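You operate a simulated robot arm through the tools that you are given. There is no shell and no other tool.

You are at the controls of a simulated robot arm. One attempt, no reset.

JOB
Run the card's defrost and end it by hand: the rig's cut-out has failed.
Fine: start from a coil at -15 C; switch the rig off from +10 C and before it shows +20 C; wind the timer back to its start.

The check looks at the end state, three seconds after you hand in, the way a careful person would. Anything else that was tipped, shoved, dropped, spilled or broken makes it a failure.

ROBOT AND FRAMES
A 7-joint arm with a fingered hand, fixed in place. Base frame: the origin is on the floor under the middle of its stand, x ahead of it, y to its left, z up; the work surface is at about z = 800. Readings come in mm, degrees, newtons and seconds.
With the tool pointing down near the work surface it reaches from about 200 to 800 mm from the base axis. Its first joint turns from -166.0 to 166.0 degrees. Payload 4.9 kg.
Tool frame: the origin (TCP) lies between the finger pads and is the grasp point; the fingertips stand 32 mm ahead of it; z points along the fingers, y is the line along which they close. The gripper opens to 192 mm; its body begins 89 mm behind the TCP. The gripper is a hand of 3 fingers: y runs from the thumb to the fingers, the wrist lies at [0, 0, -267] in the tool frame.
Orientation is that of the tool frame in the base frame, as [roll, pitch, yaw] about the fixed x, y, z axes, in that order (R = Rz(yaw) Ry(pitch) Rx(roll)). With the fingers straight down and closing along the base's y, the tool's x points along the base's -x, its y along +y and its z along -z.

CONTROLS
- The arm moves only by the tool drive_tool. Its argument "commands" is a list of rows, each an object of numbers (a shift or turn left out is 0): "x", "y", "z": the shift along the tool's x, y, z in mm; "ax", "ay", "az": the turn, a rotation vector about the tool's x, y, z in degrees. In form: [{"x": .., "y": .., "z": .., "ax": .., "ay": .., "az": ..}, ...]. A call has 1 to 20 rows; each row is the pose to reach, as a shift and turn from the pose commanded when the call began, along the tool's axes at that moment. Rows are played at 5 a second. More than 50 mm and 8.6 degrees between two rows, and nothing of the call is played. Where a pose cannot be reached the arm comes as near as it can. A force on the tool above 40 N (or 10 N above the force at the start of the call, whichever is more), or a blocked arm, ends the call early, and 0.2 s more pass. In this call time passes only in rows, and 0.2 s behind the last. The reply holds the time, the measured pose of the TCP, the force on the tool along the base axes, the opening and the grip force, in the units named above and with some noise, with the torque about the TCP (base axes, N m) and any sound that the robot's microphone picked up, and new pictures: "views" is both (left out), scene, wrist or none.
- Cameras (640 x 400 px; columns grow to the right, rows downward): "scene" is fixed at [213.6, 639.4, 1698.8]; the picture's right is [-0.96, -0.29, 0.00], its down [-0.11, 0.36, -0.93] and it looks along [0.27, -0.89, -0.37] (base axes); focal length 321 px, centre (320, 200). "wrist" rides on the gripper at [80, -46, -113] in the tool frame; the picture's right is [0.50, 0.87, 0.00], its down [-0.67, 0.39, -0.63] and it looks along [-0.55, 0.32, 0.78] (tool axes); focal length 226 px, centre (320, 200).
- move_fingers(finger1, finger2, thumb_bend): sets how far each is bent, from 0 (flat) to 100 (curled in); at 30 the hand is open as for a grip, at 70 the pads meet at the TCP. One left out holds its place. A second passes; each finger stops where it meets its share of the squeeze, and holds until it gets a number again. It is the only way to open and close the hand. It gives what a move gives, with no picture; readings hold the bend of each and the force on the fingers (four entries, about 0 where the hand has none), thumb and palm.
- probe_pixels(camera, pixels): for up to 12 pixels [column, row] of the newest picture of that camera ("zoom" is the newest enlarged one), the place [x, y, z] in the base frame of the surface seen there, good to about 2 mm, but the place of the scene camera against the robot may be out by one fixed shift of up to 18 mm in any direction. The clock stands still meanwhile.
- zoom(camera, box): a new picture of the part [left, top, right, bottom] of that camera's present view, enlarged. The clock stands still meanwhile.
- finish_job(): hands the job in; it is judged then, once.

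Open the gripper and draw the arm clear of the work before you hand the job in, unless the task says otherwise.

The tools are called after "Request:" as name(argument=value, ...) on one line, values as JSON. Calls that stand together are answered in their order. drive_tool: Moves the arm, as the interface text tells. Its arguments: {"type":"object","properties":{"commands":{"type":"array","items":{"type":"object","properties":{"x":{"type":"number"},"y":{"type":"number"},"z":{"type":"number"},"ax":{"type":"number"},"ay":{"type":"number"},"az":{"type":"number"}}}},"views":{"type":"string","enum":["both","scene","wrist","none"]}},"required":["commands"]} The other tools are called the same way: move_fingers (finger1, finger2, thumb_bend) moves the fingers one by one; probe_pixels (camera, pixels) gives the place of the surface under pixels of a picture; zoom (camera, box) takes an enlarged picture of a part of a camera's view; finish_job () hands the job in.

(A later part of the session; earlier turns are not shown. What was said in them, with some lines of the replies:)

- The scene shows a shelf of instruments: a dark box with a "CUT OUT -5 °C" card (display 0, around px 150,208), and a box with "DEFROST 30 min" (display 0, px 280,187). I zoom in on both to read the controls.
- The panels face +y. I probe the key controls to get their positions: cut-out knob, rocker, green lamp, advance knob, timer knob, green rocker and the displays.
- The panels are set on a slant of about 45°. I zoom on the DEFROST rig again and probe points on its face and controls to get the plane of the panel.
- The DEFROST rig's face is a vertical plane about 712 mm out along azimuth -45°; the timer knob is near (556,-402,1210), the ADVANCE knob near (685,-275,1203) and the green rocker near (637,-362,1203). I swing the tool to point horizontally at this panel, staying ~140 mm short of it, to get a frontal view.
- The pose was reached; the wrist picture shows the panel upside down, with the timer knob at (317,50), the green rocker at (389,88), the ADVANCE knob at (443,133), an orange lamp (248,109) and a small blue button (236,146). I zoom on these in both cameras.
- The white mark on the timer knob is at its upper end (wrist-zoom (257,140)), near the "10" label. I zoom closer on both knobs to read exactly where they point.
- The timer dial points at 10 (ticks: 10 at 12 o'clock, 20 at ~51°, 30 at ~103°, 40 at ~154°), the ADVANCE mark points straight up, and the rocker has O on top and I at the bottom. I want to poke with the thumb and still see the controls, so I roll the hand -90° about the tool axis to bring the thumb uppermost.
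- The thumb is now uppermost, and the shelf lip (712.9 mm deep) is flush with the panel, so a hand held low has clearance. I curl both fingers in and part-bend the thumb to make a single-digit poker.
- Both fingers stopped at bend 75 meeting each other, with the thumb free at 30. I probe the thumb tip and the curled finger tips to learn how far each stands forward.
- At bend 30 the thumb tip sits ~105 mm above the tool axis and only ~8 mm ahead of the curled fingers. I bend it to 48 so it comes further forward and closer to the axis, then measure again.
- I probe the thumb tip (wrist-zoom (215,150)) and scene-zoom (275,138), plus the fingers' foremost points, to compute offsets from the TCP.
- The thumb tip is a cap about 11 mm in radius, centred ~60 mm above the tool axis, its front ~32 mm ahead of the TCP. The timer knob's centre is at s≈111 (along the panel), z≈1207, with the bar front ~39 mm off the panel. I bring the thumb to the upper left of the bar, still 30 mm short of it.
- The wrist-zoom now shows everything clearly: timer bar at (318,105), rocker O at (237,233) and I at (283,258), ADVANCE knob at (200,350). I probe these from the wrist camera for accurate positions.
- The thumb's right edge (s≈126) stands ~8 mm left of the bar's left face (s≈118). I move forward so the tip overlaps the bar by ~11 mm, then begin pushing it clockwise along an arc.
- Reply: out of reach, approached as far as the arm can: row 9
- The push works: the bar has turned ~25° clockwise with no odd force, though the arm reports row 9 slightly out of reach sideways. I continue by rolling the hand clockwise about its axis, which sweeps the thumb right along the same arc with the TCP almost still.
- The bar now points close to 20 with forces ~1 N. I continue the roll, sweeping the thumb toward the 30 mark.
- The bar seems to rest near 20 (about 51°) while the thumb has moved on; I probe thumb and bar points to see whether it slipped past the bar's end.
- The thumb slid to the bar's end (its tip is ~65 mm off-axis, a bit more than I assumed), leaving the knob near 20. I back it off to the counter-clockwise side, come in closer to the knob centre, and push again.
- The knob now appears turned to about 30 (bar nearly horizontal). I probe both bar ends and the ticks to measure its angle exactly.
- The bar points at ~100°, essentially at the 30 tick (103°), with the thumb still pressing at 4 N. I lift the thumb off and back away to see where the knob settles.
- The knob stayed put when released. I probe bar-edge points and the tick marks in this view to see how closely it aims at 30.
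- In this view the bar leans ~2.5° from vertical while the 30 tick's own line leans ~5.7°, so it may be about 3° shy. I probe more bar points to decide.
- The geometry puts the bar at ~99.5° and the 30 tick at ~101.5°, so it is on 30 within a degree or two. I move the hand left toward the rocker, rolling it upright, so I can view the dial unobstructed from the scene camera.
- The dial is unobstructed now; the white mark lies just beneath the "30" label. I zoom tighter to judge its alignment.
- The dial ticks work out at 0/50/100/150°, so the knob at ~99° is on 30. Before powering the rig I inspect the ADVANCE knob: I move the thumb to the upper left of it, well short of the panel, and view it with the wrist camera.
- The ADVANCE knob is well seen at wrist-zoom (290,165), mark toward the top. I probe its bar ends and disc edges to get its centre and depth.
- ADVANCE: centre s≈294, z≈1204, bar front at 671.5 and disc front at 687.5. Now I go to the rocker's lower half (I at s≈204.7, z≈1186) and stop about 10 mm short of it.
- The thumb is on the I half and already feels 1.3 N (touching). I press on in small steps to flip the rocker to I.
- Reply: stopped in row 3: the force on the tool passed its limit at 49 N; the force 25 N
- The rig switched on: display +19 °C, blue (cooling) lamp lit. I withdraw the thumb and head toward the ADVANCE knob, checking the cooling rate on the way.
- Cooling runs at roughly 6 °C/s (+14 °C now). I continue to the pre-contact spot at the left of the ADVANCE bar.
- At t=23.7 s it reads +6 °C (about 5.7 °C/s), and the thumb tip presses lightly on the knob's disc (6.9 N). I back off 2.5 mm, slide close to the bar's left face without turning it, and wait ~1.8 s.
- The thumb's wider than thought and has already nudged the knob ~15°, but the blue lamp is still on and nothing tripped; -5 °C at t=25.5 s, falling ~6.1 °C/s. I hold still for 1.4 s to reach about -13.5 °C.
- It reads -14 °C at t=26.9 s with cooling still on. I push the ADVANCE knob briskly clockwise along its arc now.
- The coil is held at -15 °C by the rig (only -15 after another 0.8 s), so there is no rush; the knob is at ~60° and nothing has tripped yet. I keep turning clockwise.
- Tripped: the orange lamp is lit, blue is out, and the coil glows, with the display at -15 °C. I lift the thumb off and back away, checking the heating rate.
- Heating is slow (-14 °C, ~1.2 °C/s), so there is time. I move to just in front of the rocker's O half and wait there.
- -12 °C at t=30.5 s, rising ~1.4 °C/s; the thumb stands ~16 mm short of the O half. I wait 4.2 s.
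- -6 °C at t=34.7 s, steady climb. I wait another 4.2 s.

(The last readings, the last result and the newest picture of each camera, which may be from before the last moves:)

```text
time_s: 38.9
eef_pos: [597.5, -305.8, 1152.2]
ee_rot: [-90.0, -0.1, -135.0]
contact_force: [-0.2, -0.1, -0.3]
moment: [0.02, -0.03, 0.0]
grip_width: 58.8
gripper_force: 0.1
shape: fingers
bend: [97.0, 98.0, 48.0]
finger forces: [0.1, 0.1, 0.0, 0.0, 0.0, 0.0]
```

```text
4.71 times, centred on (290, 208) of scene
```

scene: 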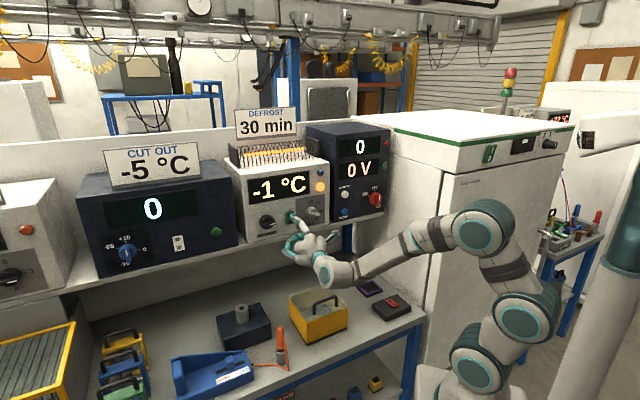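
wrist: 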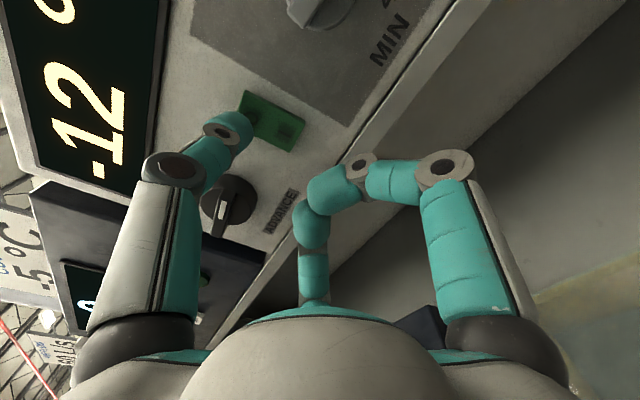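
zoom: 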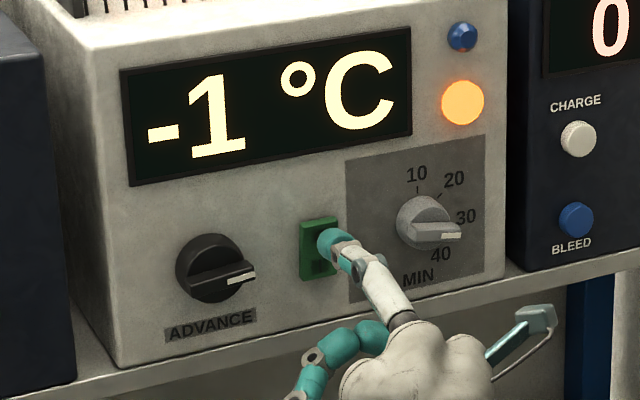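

-1 °C at t=38.9 s. The rate could change past 0 °C, so I wait in shorter 3.2 s stretches.

Request:
drive_tool(commands=[{"x": 0}, {"x": 0}, {"x": 0}, {"x": 0}, {"x": 0}, {"x": 0}, {"x": 0}, {"x": 0}, {"x": 0}, {"x": 0}, {"x": 0}, {"x": 0}, {"x": 0}, {"x": 0}, {"x": 0}], views="scene")

Request:
zoom(camera="scene", box=[240, 165, 340, 250])

```text
time_s: 42.1
eef_pos: [597.6, -306.5, 1152.4]
ee_rot: [-90.0, -0.1, -135.1]
contact_force: [-1.2, 0.5, 0.4]
moment: [0.03, -0.05, -0.03]
grip_width: 58.5
gripper_force: 0.0
shape: fingers
bend: [97.0, 98.0, 48.0]
finger forces: [0.1, 0.1, 0.1, 0.0, 0.1, 0.1]
```

scene: 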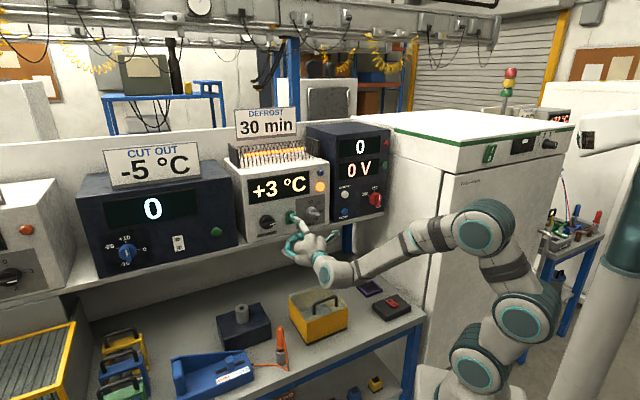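

```text
4.71 times, centred on (290, 208) of scene
```

zoom: 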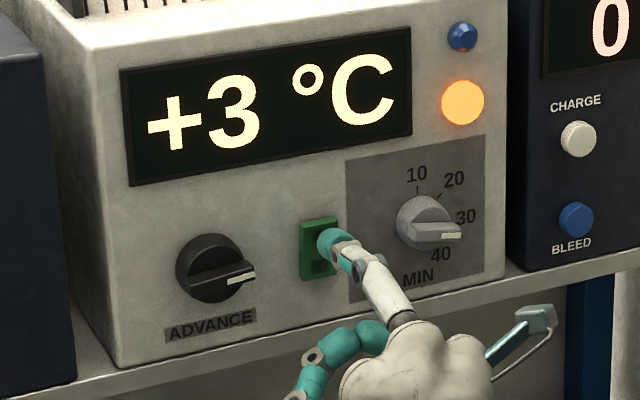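

+3 °C at t=42.1 s (1.25 °C/s). I wait 4.2 s, which should bring about +8 °C.

Request:
drive_tool(commands=[{"x": 0}, {"x": 0}, {"x": 0}, {"x": 0}, {"x": 0}, {"x": 0}, {"x": 0}, {"x": 0}, {"x": 0}, {"x": 0}, {"x": 0}, {"x": 0}, {"x": 0}, {"x": 0}, {"x": 0}, {"x": 0}, {"x": 0}, {"x": 0}, {"x": 0}, {"x": 0}], views="scene")

Request:
zoom(camera="scene", box=[240, 165, 340, 250])

```text
time_s: 46.3
eef_pos: [597.0, -304.4, 1151.9]
ee_rot: [-90.1, -0.1, -135.1]
contact_force: [0.5, 0.2, 0.6]
moment: [0.0, -0.02, 0.01]
grip_width: 58.6
gripper_force: 0.1
shape: fingers
bend: [97.0, 98.0, 48.0]
finger forces: [0.0, 0.0, 0.1, 0.1, 0.0, 0.0]
```

scene: 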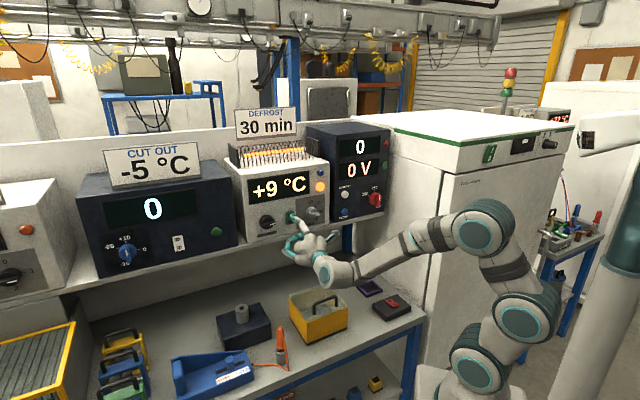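

```text
4.71 times, centred on (290, 208) of scene
```

zoom: 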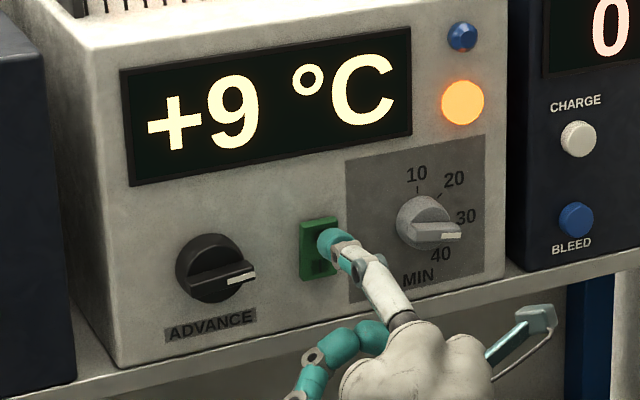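

+9 °C at t=46.3 s. I wait 1.6 s more so that it is safely above +10 before pressing.

Request:
drive_tool(commands=[{"x": 0}, {"x": 0}, {"x": 0}, {"x": 0}, {"x": 0}, {"x": 0}, {"x": 0}], views="scene")

Request:
zoom(camera="scene", box=[240, 165, 340, 250])

```text
time_s: 47.9
eef_pos: [598.0, -305.9, 1152.0]
ee_rot: [-90.0, -0.1, -135.1]
contact_force: [-0.5, 0.1, 0.3]
moment: [0.03, -0.02, -0.01]
grip_width: 58.7
gripper_force: 0.0
shape: fingers
bend: [97.0, 98.0, 48.0]
finger forces: [0.0, 0.0, 0.0, 0.0, 0.0, 0.0]
```

scene: 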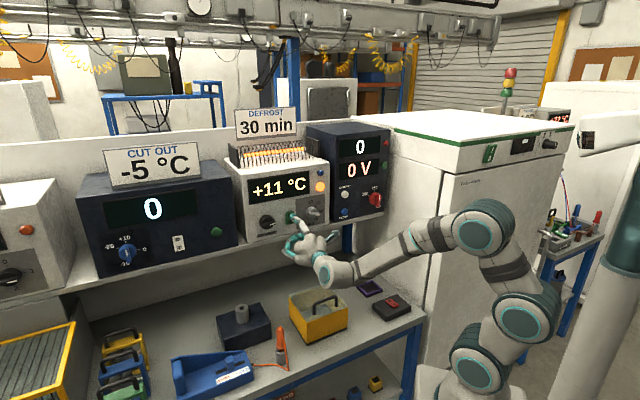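

```text
4.71 times, centred on (290, 208) of scene
```

zoom: 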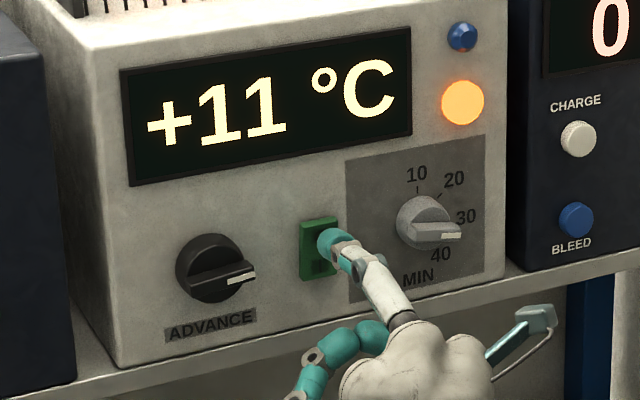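

+11 °C at t=47.9 s. I press the O half now.

Request:
drive_tool(commands=[{"z": 9}, {"z": 15}, {"z": 18}, {"z": 21}, {"z": 24}], views="both")

Request:
zoom(camera="scene", box=[240, 165, 340, 250])

```text
time_s: 49.1
eef_pos: [613.4, -321.9, 1151.8]
ee_rot: [-90.1, -0.1, -134.9]
contact_force: [-31.4, 24.0, -1.7]
moment: [-1.59, -2.1, -0.26]
grip_width: 58.6
gripper_force: 19.2
shape: fingers
bend: [97.0, 98.0, 47.0]
finger forces: [0.0, 0.0, 0.0, 0.0, 38.8, 0.0]
```

scene: 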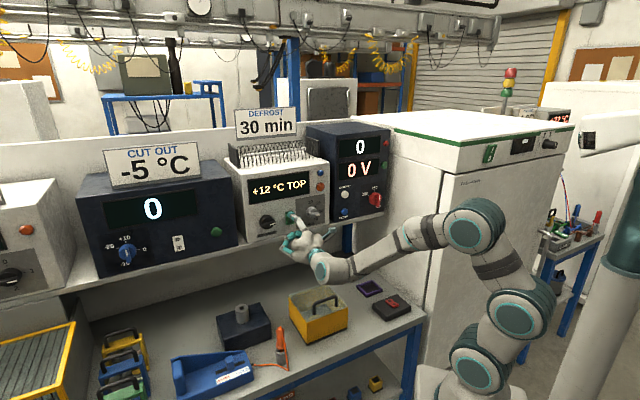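
wrist: 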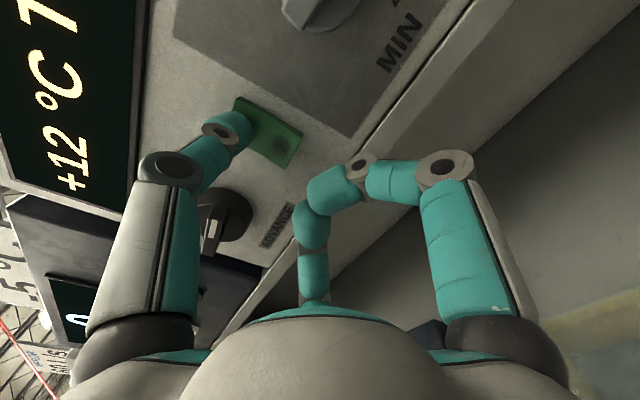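

```text
4.71 times, centred on (290, 208) of scene
```

zoom: 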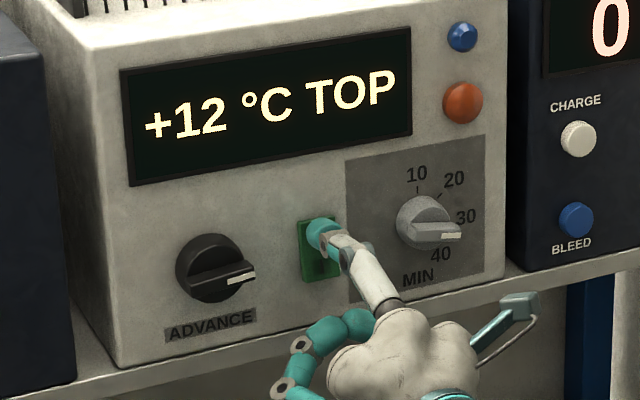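

The rig is off: display shows "+12 °C TOP" and both lamps are dark. I withdraw the thumb and move it to the upper left of the ADVANCE knob (its bar now points right at ~90°), to wind that timer shaft back to its start.

Request:
drive_tool(commands=[{"z": -15}, {"z": -35}, {"z": -50}, {"x": -25, "y": -4, "z": -50}, {"x": -50, "y": -8, "z": -50}, {"x": -75, "y": -12, "z": -50}, {"x": -95, "y": -15, "z": -50}, {"x": -103.5, "y": -17, "z": -50}], views="both")

Request:
zoom(camera="scene", box=[240, 165, 340, 250])

Request:
zoom(camera="wrist", box=[180, 20, 380, 160])

```text
time_s: 50.9
eef_pos: [651.8, -214.4, 1168.7]
ee_rot: [-90.1, -0.1, -135.1]
contact_force: [-0.4, 0.3, -0.8]
moment: [0.05, -0.03, 0.02]
grip_width: 58.5
gripper_force: 0.1
shape: fingers
bend: [97.0, 98.0, 48.0]
finger forces: [0.1, 0.0, 0.1, 0.1, 0.0, 0.0]
```

scene: 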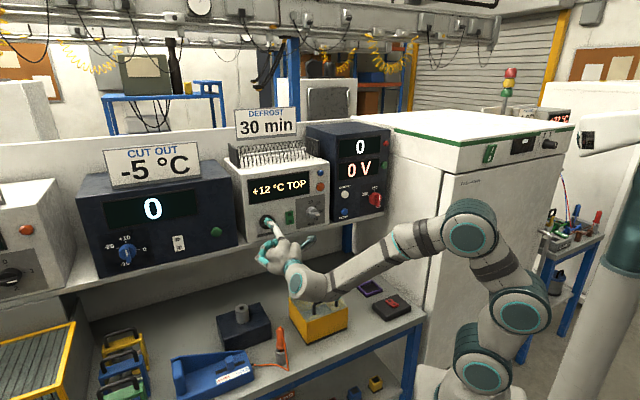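
wrist: 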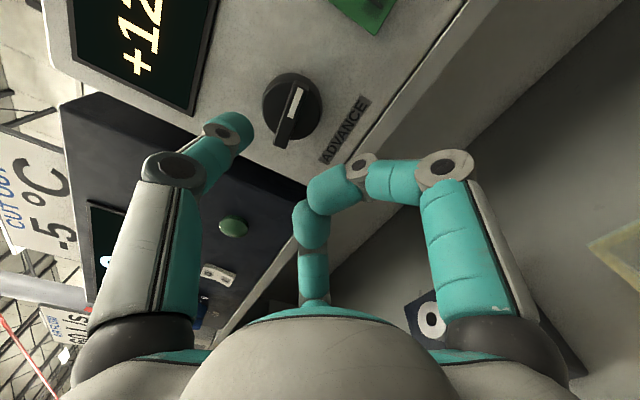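

```text
4.71 times, centred on (290, 208) of scene
```

zoom: 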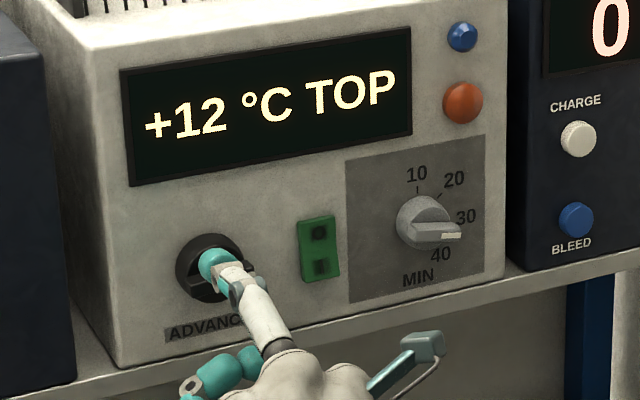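

```text
2.86 times, centred on (280, 90) of wrist
```

zoom: 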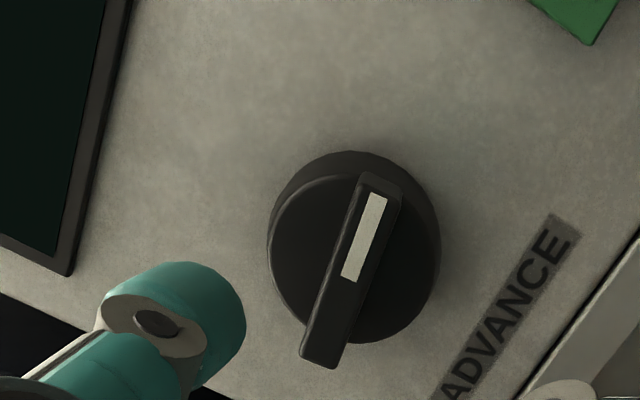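

The ADVANCE bar sits at about 80°, pointer right, with the thumb at its upper left. I go in and push the bar's left end down to turn it counter-clockwise, first about half way.

Request:
drive_tool(commands=[{"z": 18}, {"z": 34.5}, {"x": -4.7, "y": 9.7, "z": 34.5}, {"x": -4.7, "y": 14.2, "z": 34.5}, {"x": -8.2, "y": 18.2, "z": 34.5}, {"x": -10.6, "y": 23, "z": 34.5}], views="both")

Request:
zoom(camera="scene", box=[240, 165, 340, 250])

Request:
zoom(camera="wrist", box=[180, 20, 380, 160])

```text
time_s: 52.3
eef_pos: [684.0, -230.6, 1147.6]
ee_rot: [-90.1, -0.1, -134.9]
contact_force: [4.0, 2.0, 4.1]
moment: [-0.29, 0.22, 0.18]
grip_width: 63.0
gripper_force: 3.5
shape: fingers
bend: [97.0, 98.0, 46.0]
finger forces: [0.0, 0.1, 0.0, 0.1, 6.5, 0.0]
```

scene: 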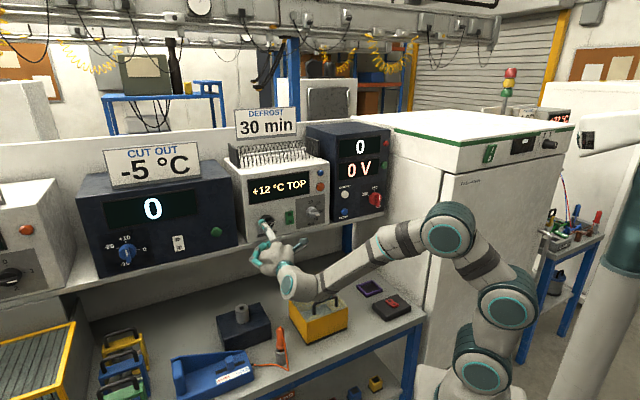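
wrist: 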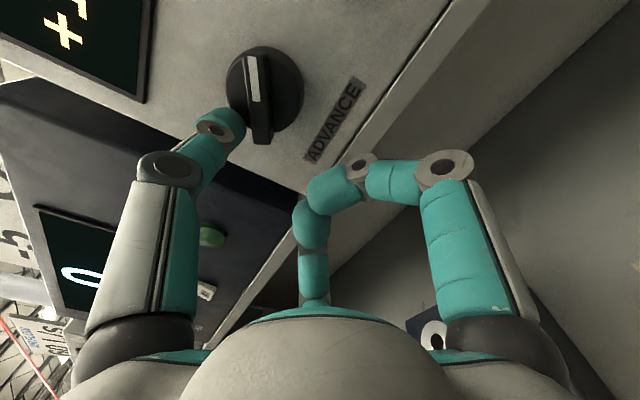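

```text
4.71 times, centred on (290, 208) of scene
```

zoom: 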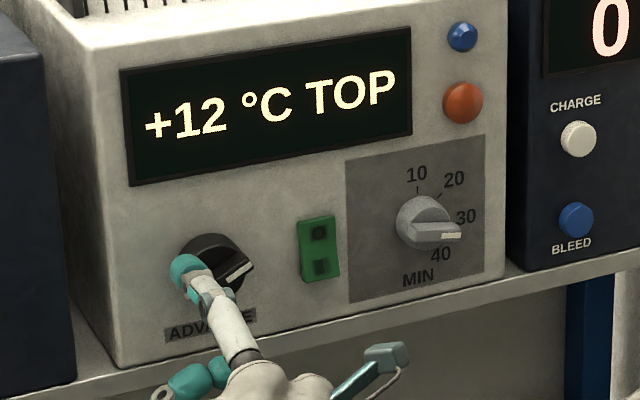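

```text
2.86 times, centred on (280, 90) of wrist
```

zoom: 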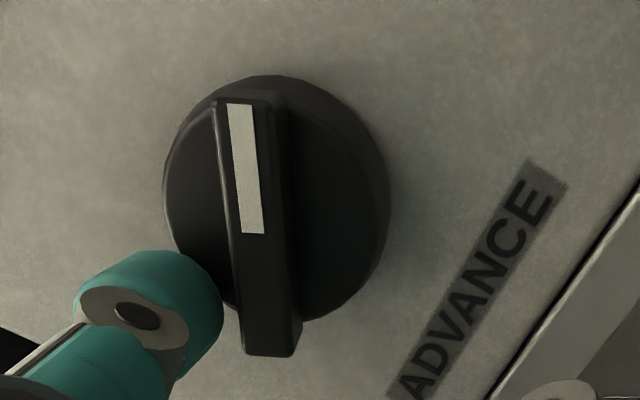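

The bar has turned back to about 55° without trouble. I continue the arc toward the start position.

Request:
drive_tool(commands=[{"x": -1.1, "y": 5.2}, {"x": -0.8, "y": 10.6}, {"x": 0, "y": 13.2}, {"x": 0.9, "y": 15.7}], views="both")

Request:
zoom(camera="scene", box=[240, 165, 340, 250])

Request:
zoom(camera="wrist", box=[180, 20, 380, 160])

```text
time_s: 53.3
eef_pos: [682.6, -231.8, 1129.7]
ee_rot: [-90.1, -0.2, -134.9]
contact_force: [-10.0, 15.6, 0.6]
moment: [-1.14, -0.73, 0.14]
grip_width: 61.3
gripper_force: 9.1
shape: fingers
bend: [97.0, 98.0, 48.0]
finger forces: [0.1, 0.0, 0.0, 0.0, 18.7, 0.1]
```

scene: 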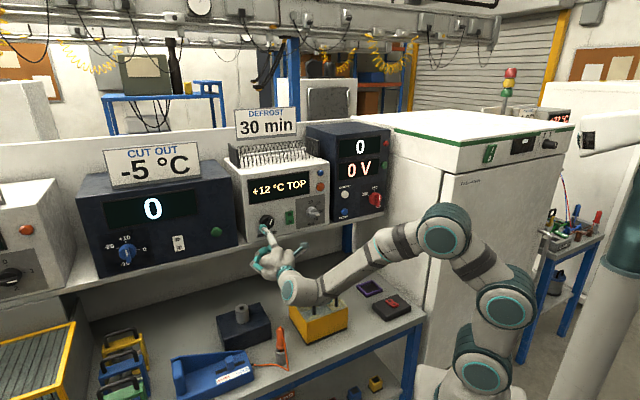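
wrist: 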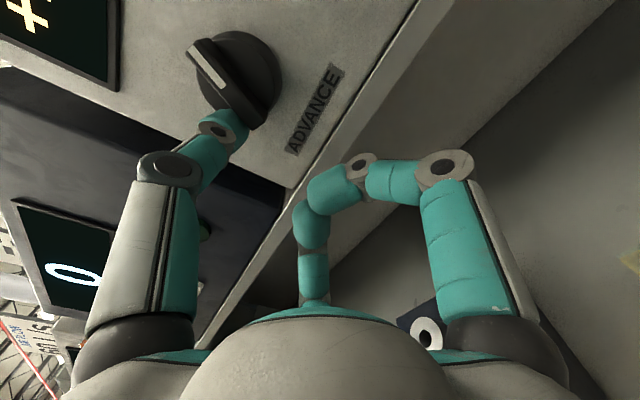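

```text
4.71 times, centred on (290, 208) of scene
```

zoom: 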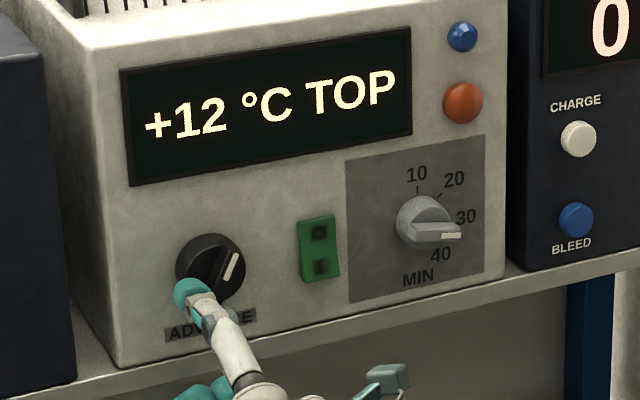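

```text
2.86 times, centred on (280, 90) of wrist
```

zoom: 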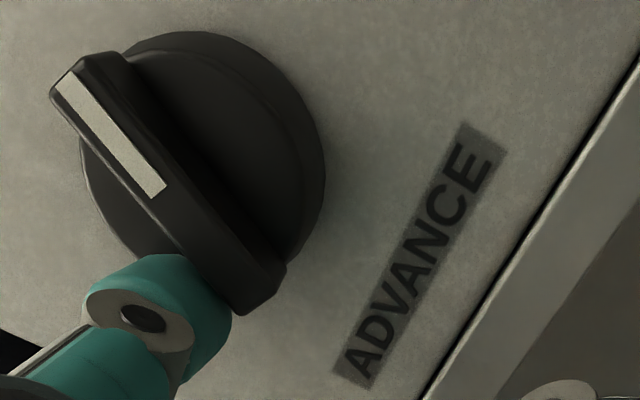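

The bar is at ~22°, but the thumb now presses 18 N into the knob rather than sideways. I ease back 3 mm and push the lower end to the right in small steps.

Request:
drive_tool(commands=[{"z": -3.5}, {"x": 2, "y": 0.5, "z": -3.5}, {"x": 4, "y": 1, "z": -3.5}], views="both")

Request:
zoom(camera="scene", box=[240, 190, 300, 250])

Request:
zoom(camera="wrist", box=[160, 10, 360, 150])

```text
time_s: 54.1
eef_pos: [678.2, -233.1, 1128.1]
ee_rot: [-90.1, 0.0, -135.0]
contact_force: [0.3, -0.5, 0.4]
moment: [-0.01, 0.04, 0.02]
grip_width: 58.9
gripper_force: 0.5
shape: fingers
bend: [97.0, 98.0, 48.0]
finger forces: [0.1, 0.1, 0.0, 0.0, 0.6, 0.1]
```

scene: 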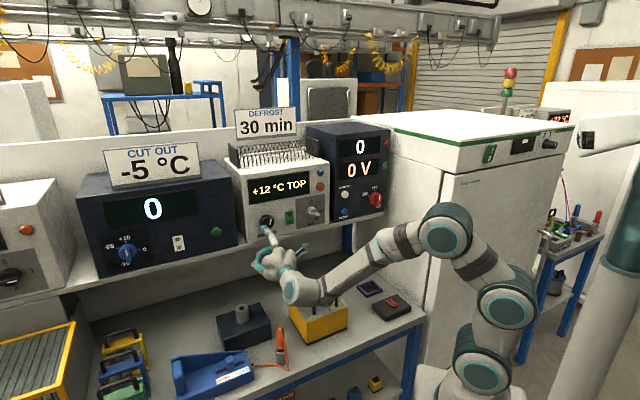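
wrist: 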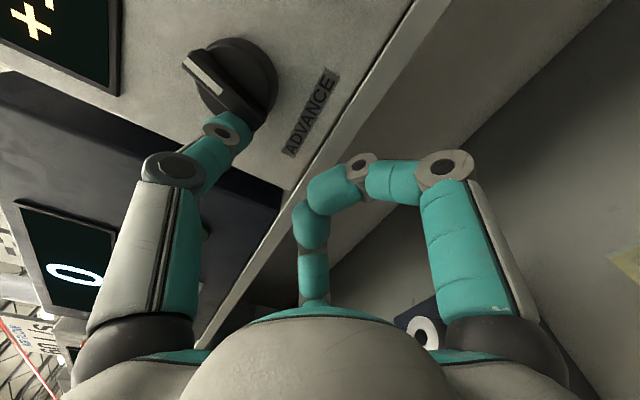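

```text
6.67 times, centred on (270, 220) of scene
```

zoom: 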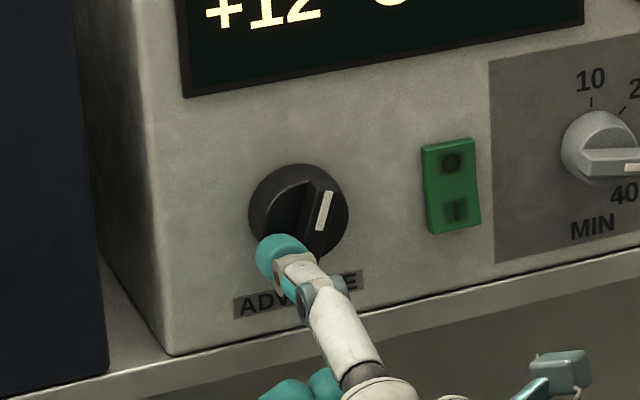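

```text
2.86 times, centred on (260, 80) of wrist
```

zoom: 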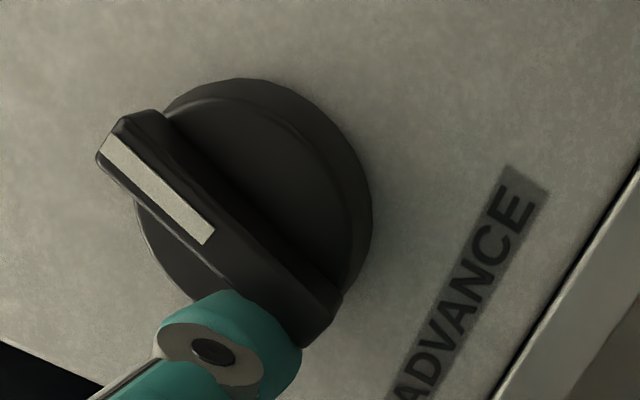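

The bar is at ~15° and force is down to 0.6 N. I nudge the lower end further right.

Request:
drive_tool(commands=[{"x": 2}, {"x": 4}], views="both")

Request:
zoom(camera="scene", box=[240, 190, 300, 250])

Request:
zoom(camera="wrist", box=[160, 10, 360, 150])

```text
time_s: 54.7
eef_pos: [675.1, -235.5, 1128.6]
ee_rot: [-90.2, -0.1, -134.9]
contact_force: [1.1, 0.0, -0.7]
moment: [-0.02, 0.03, 0.02]
grip_width: 58.1
gripper_force: 0.7
shape: fingers
bend: [97.0, 98.0, 48.0]
finger forces: [0.0, 0.0, 0.0, 0.0, 1.0, 0.0]
```

scene: 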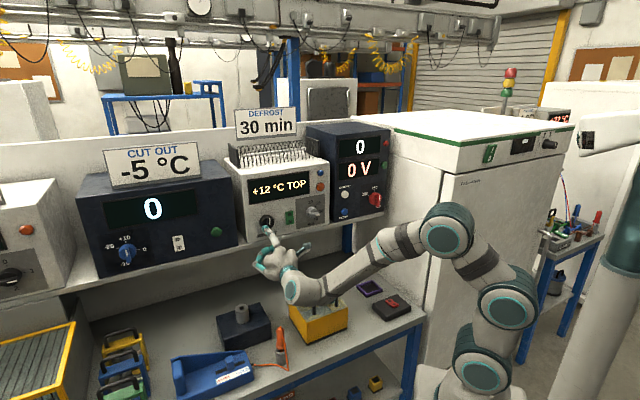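
wrist: 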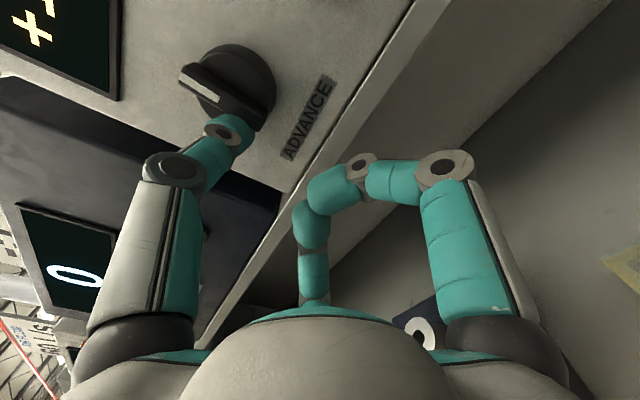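

```text
6.67 times, centred on (270, 220) of scene
```

zoom: 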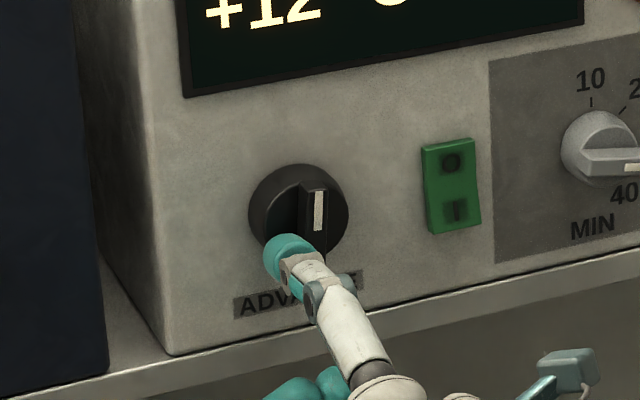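

```text
2.86 times, centred on (260, 80) of wrist
```

zoom: 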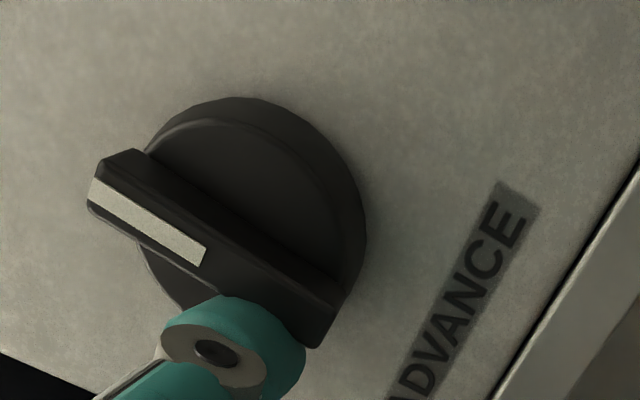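

It is nearly upright now. I zoom in closely to compare with the starting picture, where the mark's top leaned ~2.7° left of its bottom in the scene view.

Request:
zoom(camera="scene", box=[250, 200, 310, 245])

Request:
zoom(camera="scene", box=[256, 206, 284, 234])

```text
8.89 times, centred on (280, 222) of scene
```

zoom: 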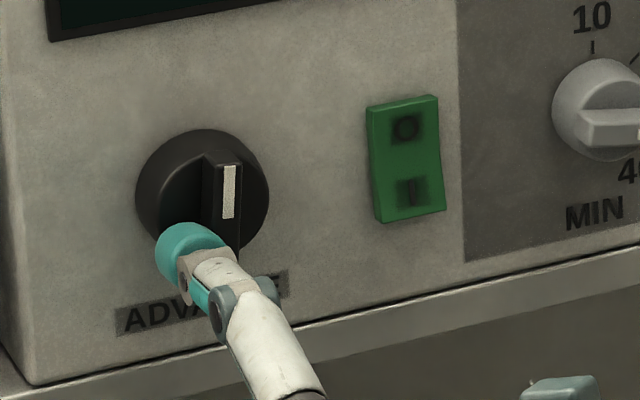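

```text
14.29 times, centred on (270, 220) of scene
```

zoom: 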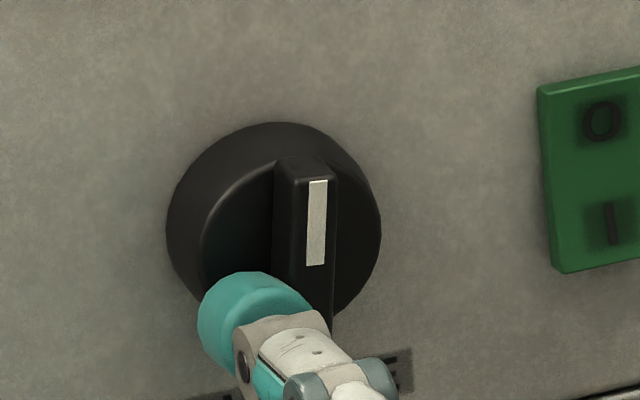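

Compared with the same zoom at the start, about 4° remains. I nudge 1.3 mm more.

Request:
drive_tool(commands=[{"x": 0.7}, {"x": 1.4}], views="scene")

Request:
zoom(camera="scene", box=[250, 200, 310, 245])

Request:
zoom(camera="scene", box=[256, 206, 284, 234])

```text
time_s: 55.3
eef_pos: [674.6, -235.9, 1128.4]
ee_rot: [-90.0, -0.2, -135.0]
contact_force: [0.6, 1.1, -0.9]
moment: [-0.05, 0.06, 0.02]
grip_width: 58.1
gripper_force: 1.2
shape: fingers
bend: [97.0, 98.0, 48.0]
finger forces: [0.0, 0.0, 0.0, 0.0, 1.3, 0.1]
```

scene: 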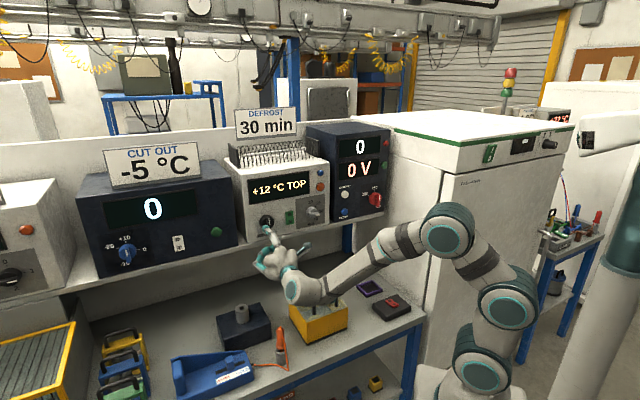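

```text
8.89 times, centred on (280, 222) of scene
```

zoom: 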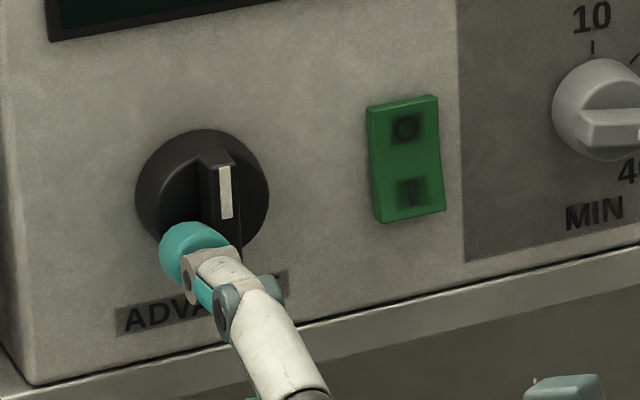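

```text
14.29 times, centred on (270, 220) of scene
```

zoom: 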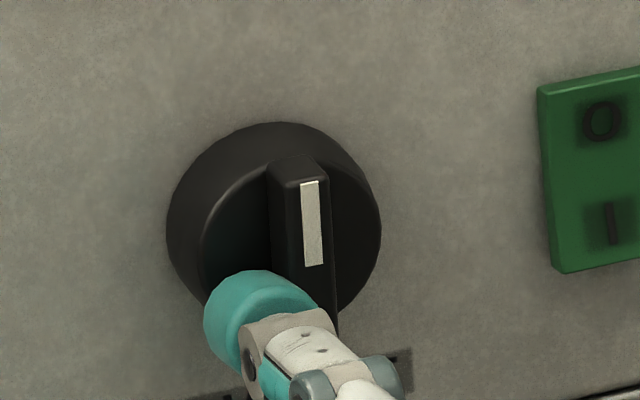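

The mark now coincides with the starting picture (top at (218–230,167), bottom at (220–232,218)). I ease the thumb off to the left and back straight out.

Request:
drive_tool(commands=[{"x": -3}, {"x": -6}, {"x": -6, "z": -15}, {"x": -6, "z": -40}, {"x": -6, "z": -70}, {"x": -6, "y": 10, "z": -100}], views="both")

Request:
zoom(camera="scene", box=[250, 200, 310, 245])

Request:
zoom(camera="scene", box=[225, 150, 345, 245])

Request:
zoom(camera="scene", box=[303, 195, 331, 223])

```text
time_s: 56.7
eef_pos: [608.5, -162.3, 1121.2]
ee_rot: [-90.2, -0.1, -135.0]
contact_force: [0.0, 0.8, 0.1]
moment: [0.03, -0.02, 0.04]
grip_width: 58.6
gripper_force: 0.1
shape: fingers
bend: [97.0, 98.0, 48.0]
finger forces: [0.1, 0.1, 0.0, 0.0, 0.0, 0.0]
```

scene: 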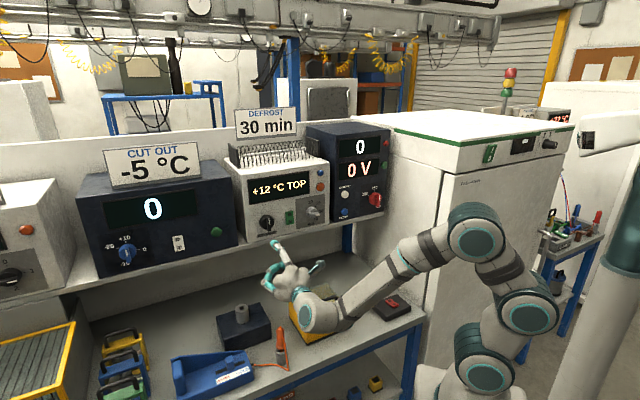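
wrist: 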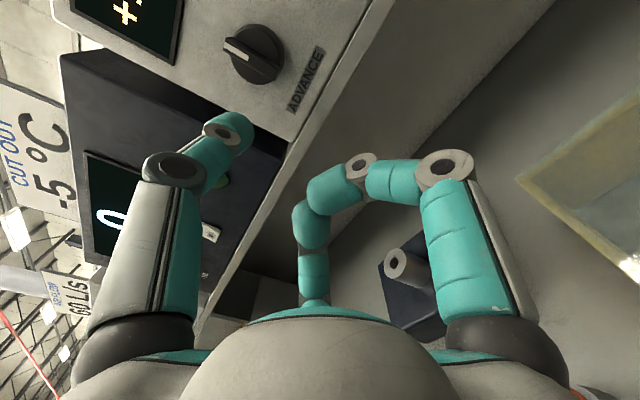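

```text
8.89 times, centred on (280, 222) of scene
```

zoom: 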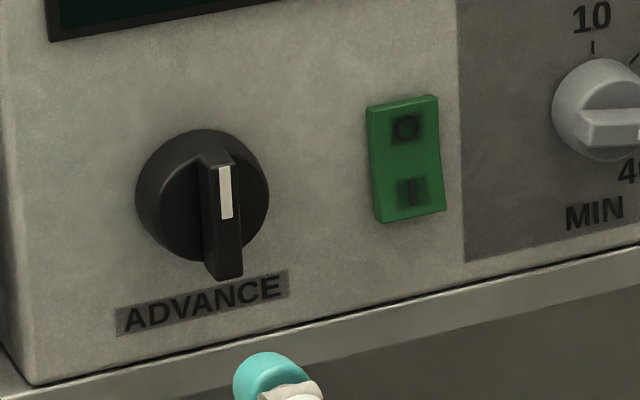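

```text
4.21 times, centred on (285, 198) of scene
```

zoom: 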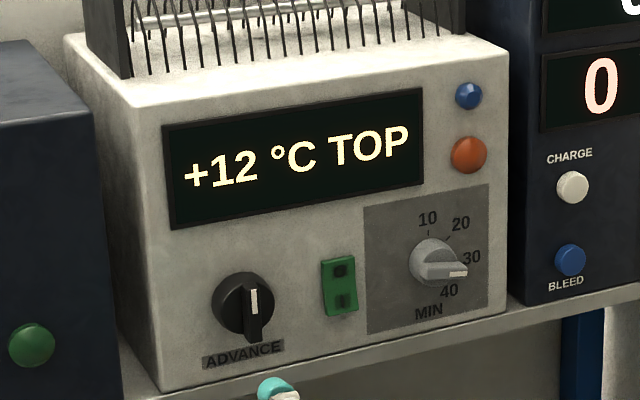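

```text
14.29 times, centred on (317, 209) of scene
```

zoom: 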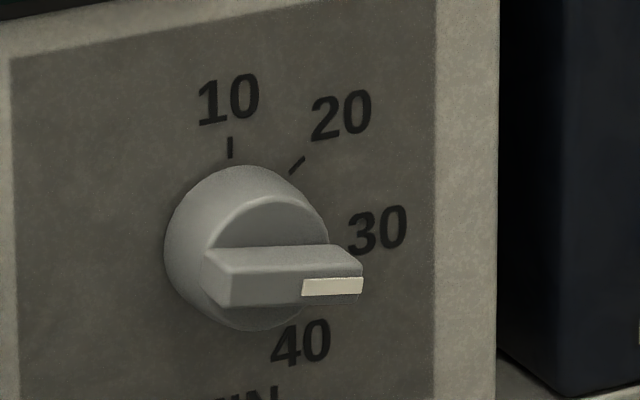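

ADVANCE is exactly back at its start, the rocker is on O, the lamps are dark with "+12 °C TOP" displayed, and the timer setting still stands at the card's 30. I draw the arm back and up, clear of the panel.

Request:
drive_tool(commands=[{"x": 10, "y": -14, "z": -20}, {"x": 28, "y": -40, "z": -40}, {"x": 50, "y": -70, "z": -60}, {"x": 72, "y": -100, "z": -75}, {"x": 94, "y": -135, "z": -88}, {"x": 115, "y": -170, "z": -96}], views="scene")

Request:
move_fingers(finger1=30, finger2=30, thumb_bend=30)

Request:
drive_tool(commands=[{"x": 0}, {"x": 0}], views="both")

Request:
zoom(camera="scene", box=[225, 150, 345, 245])

```text
time_s: 58.1
eef_pos: [458.5, -176.5, 1289.8]
ee_rot: [-90.3, -0.2, -134.9]
contact_force: [-0.1, 1.0, 0.2]
moment: [-0.05, -0.03, 0.03]
grip_width: 58.6
gripper_force: 0.0
shape: fingers
bend: [97.0, 98.0, 48.0]
finger forces: [0.1, 0.0, 0.0, 0.1, 0.0, 0.0]
```

scene: 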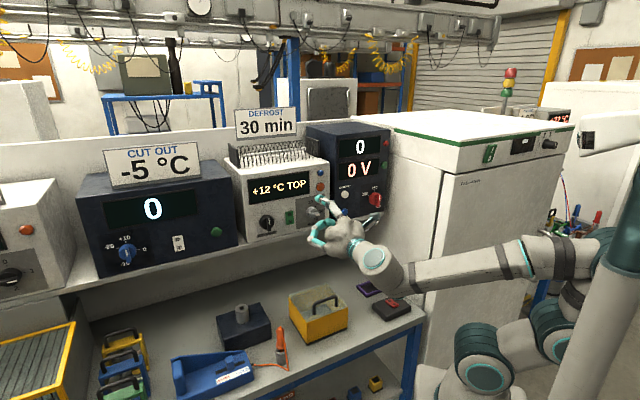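

```text
time_s: 59.1
eef_pos: [457.1, -175.7, 1288.6]
ee_rot: [-90.1, -0.1, -134.9]
contact_force: [1.3, 0.3, 0.0]
moment: [0.01, 0.05, 0.0]
grip_width: 167.4
gripper_force: 0.0
shape: fingers
bend: [30.0, 30.0, 30.0]
finger forces: [0.0, 0.0, 0.0, 0.1, 0.1, 0.0]
```

```text
time_s: 59.7
eef_pos: [457.3, -176.1, 1290.0]
ee_rot: [-90.1, 0.0, -135.0]
contact_force: [1.1, -0.7, 0.1]
moment: [-0.05, 0.0, 0.0]
grip_width: 167.7
gripper_force: 0.0
shape: fingers
bend: [30.0, 30.0, 30.0]
finger forces: [0.0, 0.1, 0.0, 0.1, 0.1, 0.0]
```

scene: 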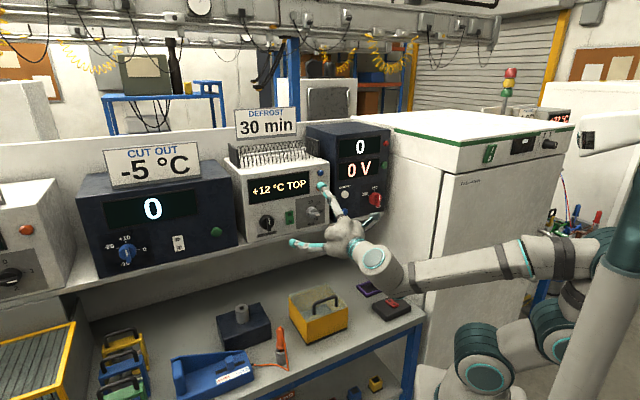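
wrist: 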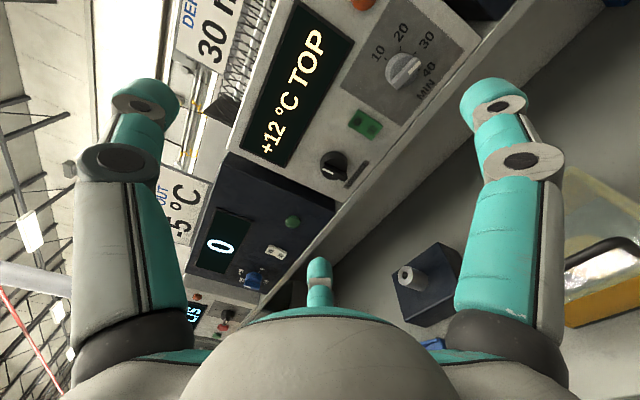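

```text
4.21 times, centred on (285, 198) of scene
```

zoom: 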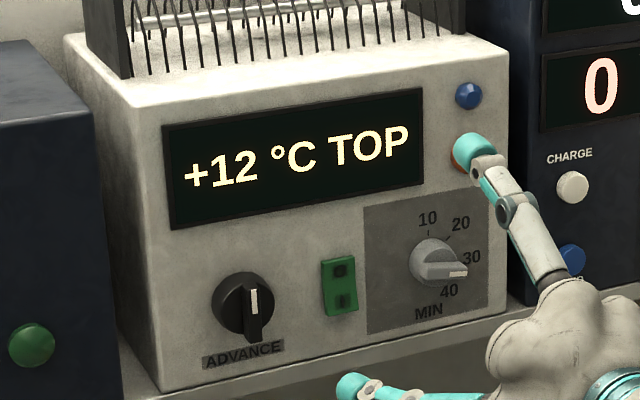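

The hand is open ~200 mm clear of the panel. As a last check I zoom on the timer dial from the wrist camera.

Request:
zoom(camera="wrist", box=[340, 10, 470, 110])

Request:
zoom(camera="scene", box=[90, 260, 430, 400])

```text
4.00 times, centred on (405, 60) of wrist
```

zoom: 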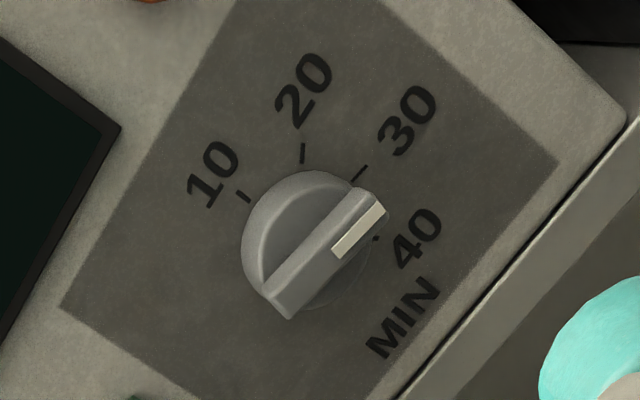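

```text
1.88 times, centred on (260, 330) of scene
```

zoom: 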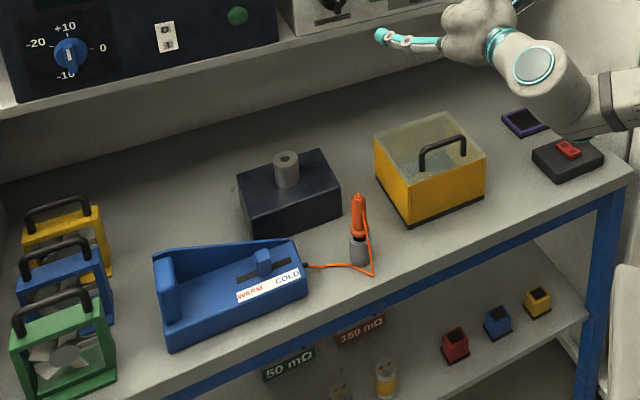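

The timer pointer runs parallel to the 30 tick, ADVANCE is at its start, the rig is off at "+12 °C TOP", and everything on the bench is untouched. I hand the job in.

Request:
finish_job()

```text
The job is handed in.
```

I ran the 30-minute defrost from a coil at -15 °C and switched the rig off by hand. The rig's display reads "+12 °C TOP", inside your +10 to +20 °C window. The job is handed in; I haven't seen the check's result.

- **Timer setting:** I turned the minutes dial (labelled MIN) to the card's 30 before powering on. The pointer sits within about 2° of the 30 mark, and I left it there.
- **Coil start:** the rig cooled the coil and held it at -15 °C. I then turned the ADVANCE knob until the orange heating lamp came on.
- **Switch-off:** I pressed O when the display read +11 °C, and both lamps went out.
- **Timer wound back:** I took "the timer" to mean the ADVANCE knob, because turning it is what starts the defrost. I turned it back until its mark matched the starting picture. If you meant the MIN dial, that one still reads 30, not the 10 it started at.

Nothing else on the bench looked moved in the last picture. The hand is open and the arm is well back from the panel.
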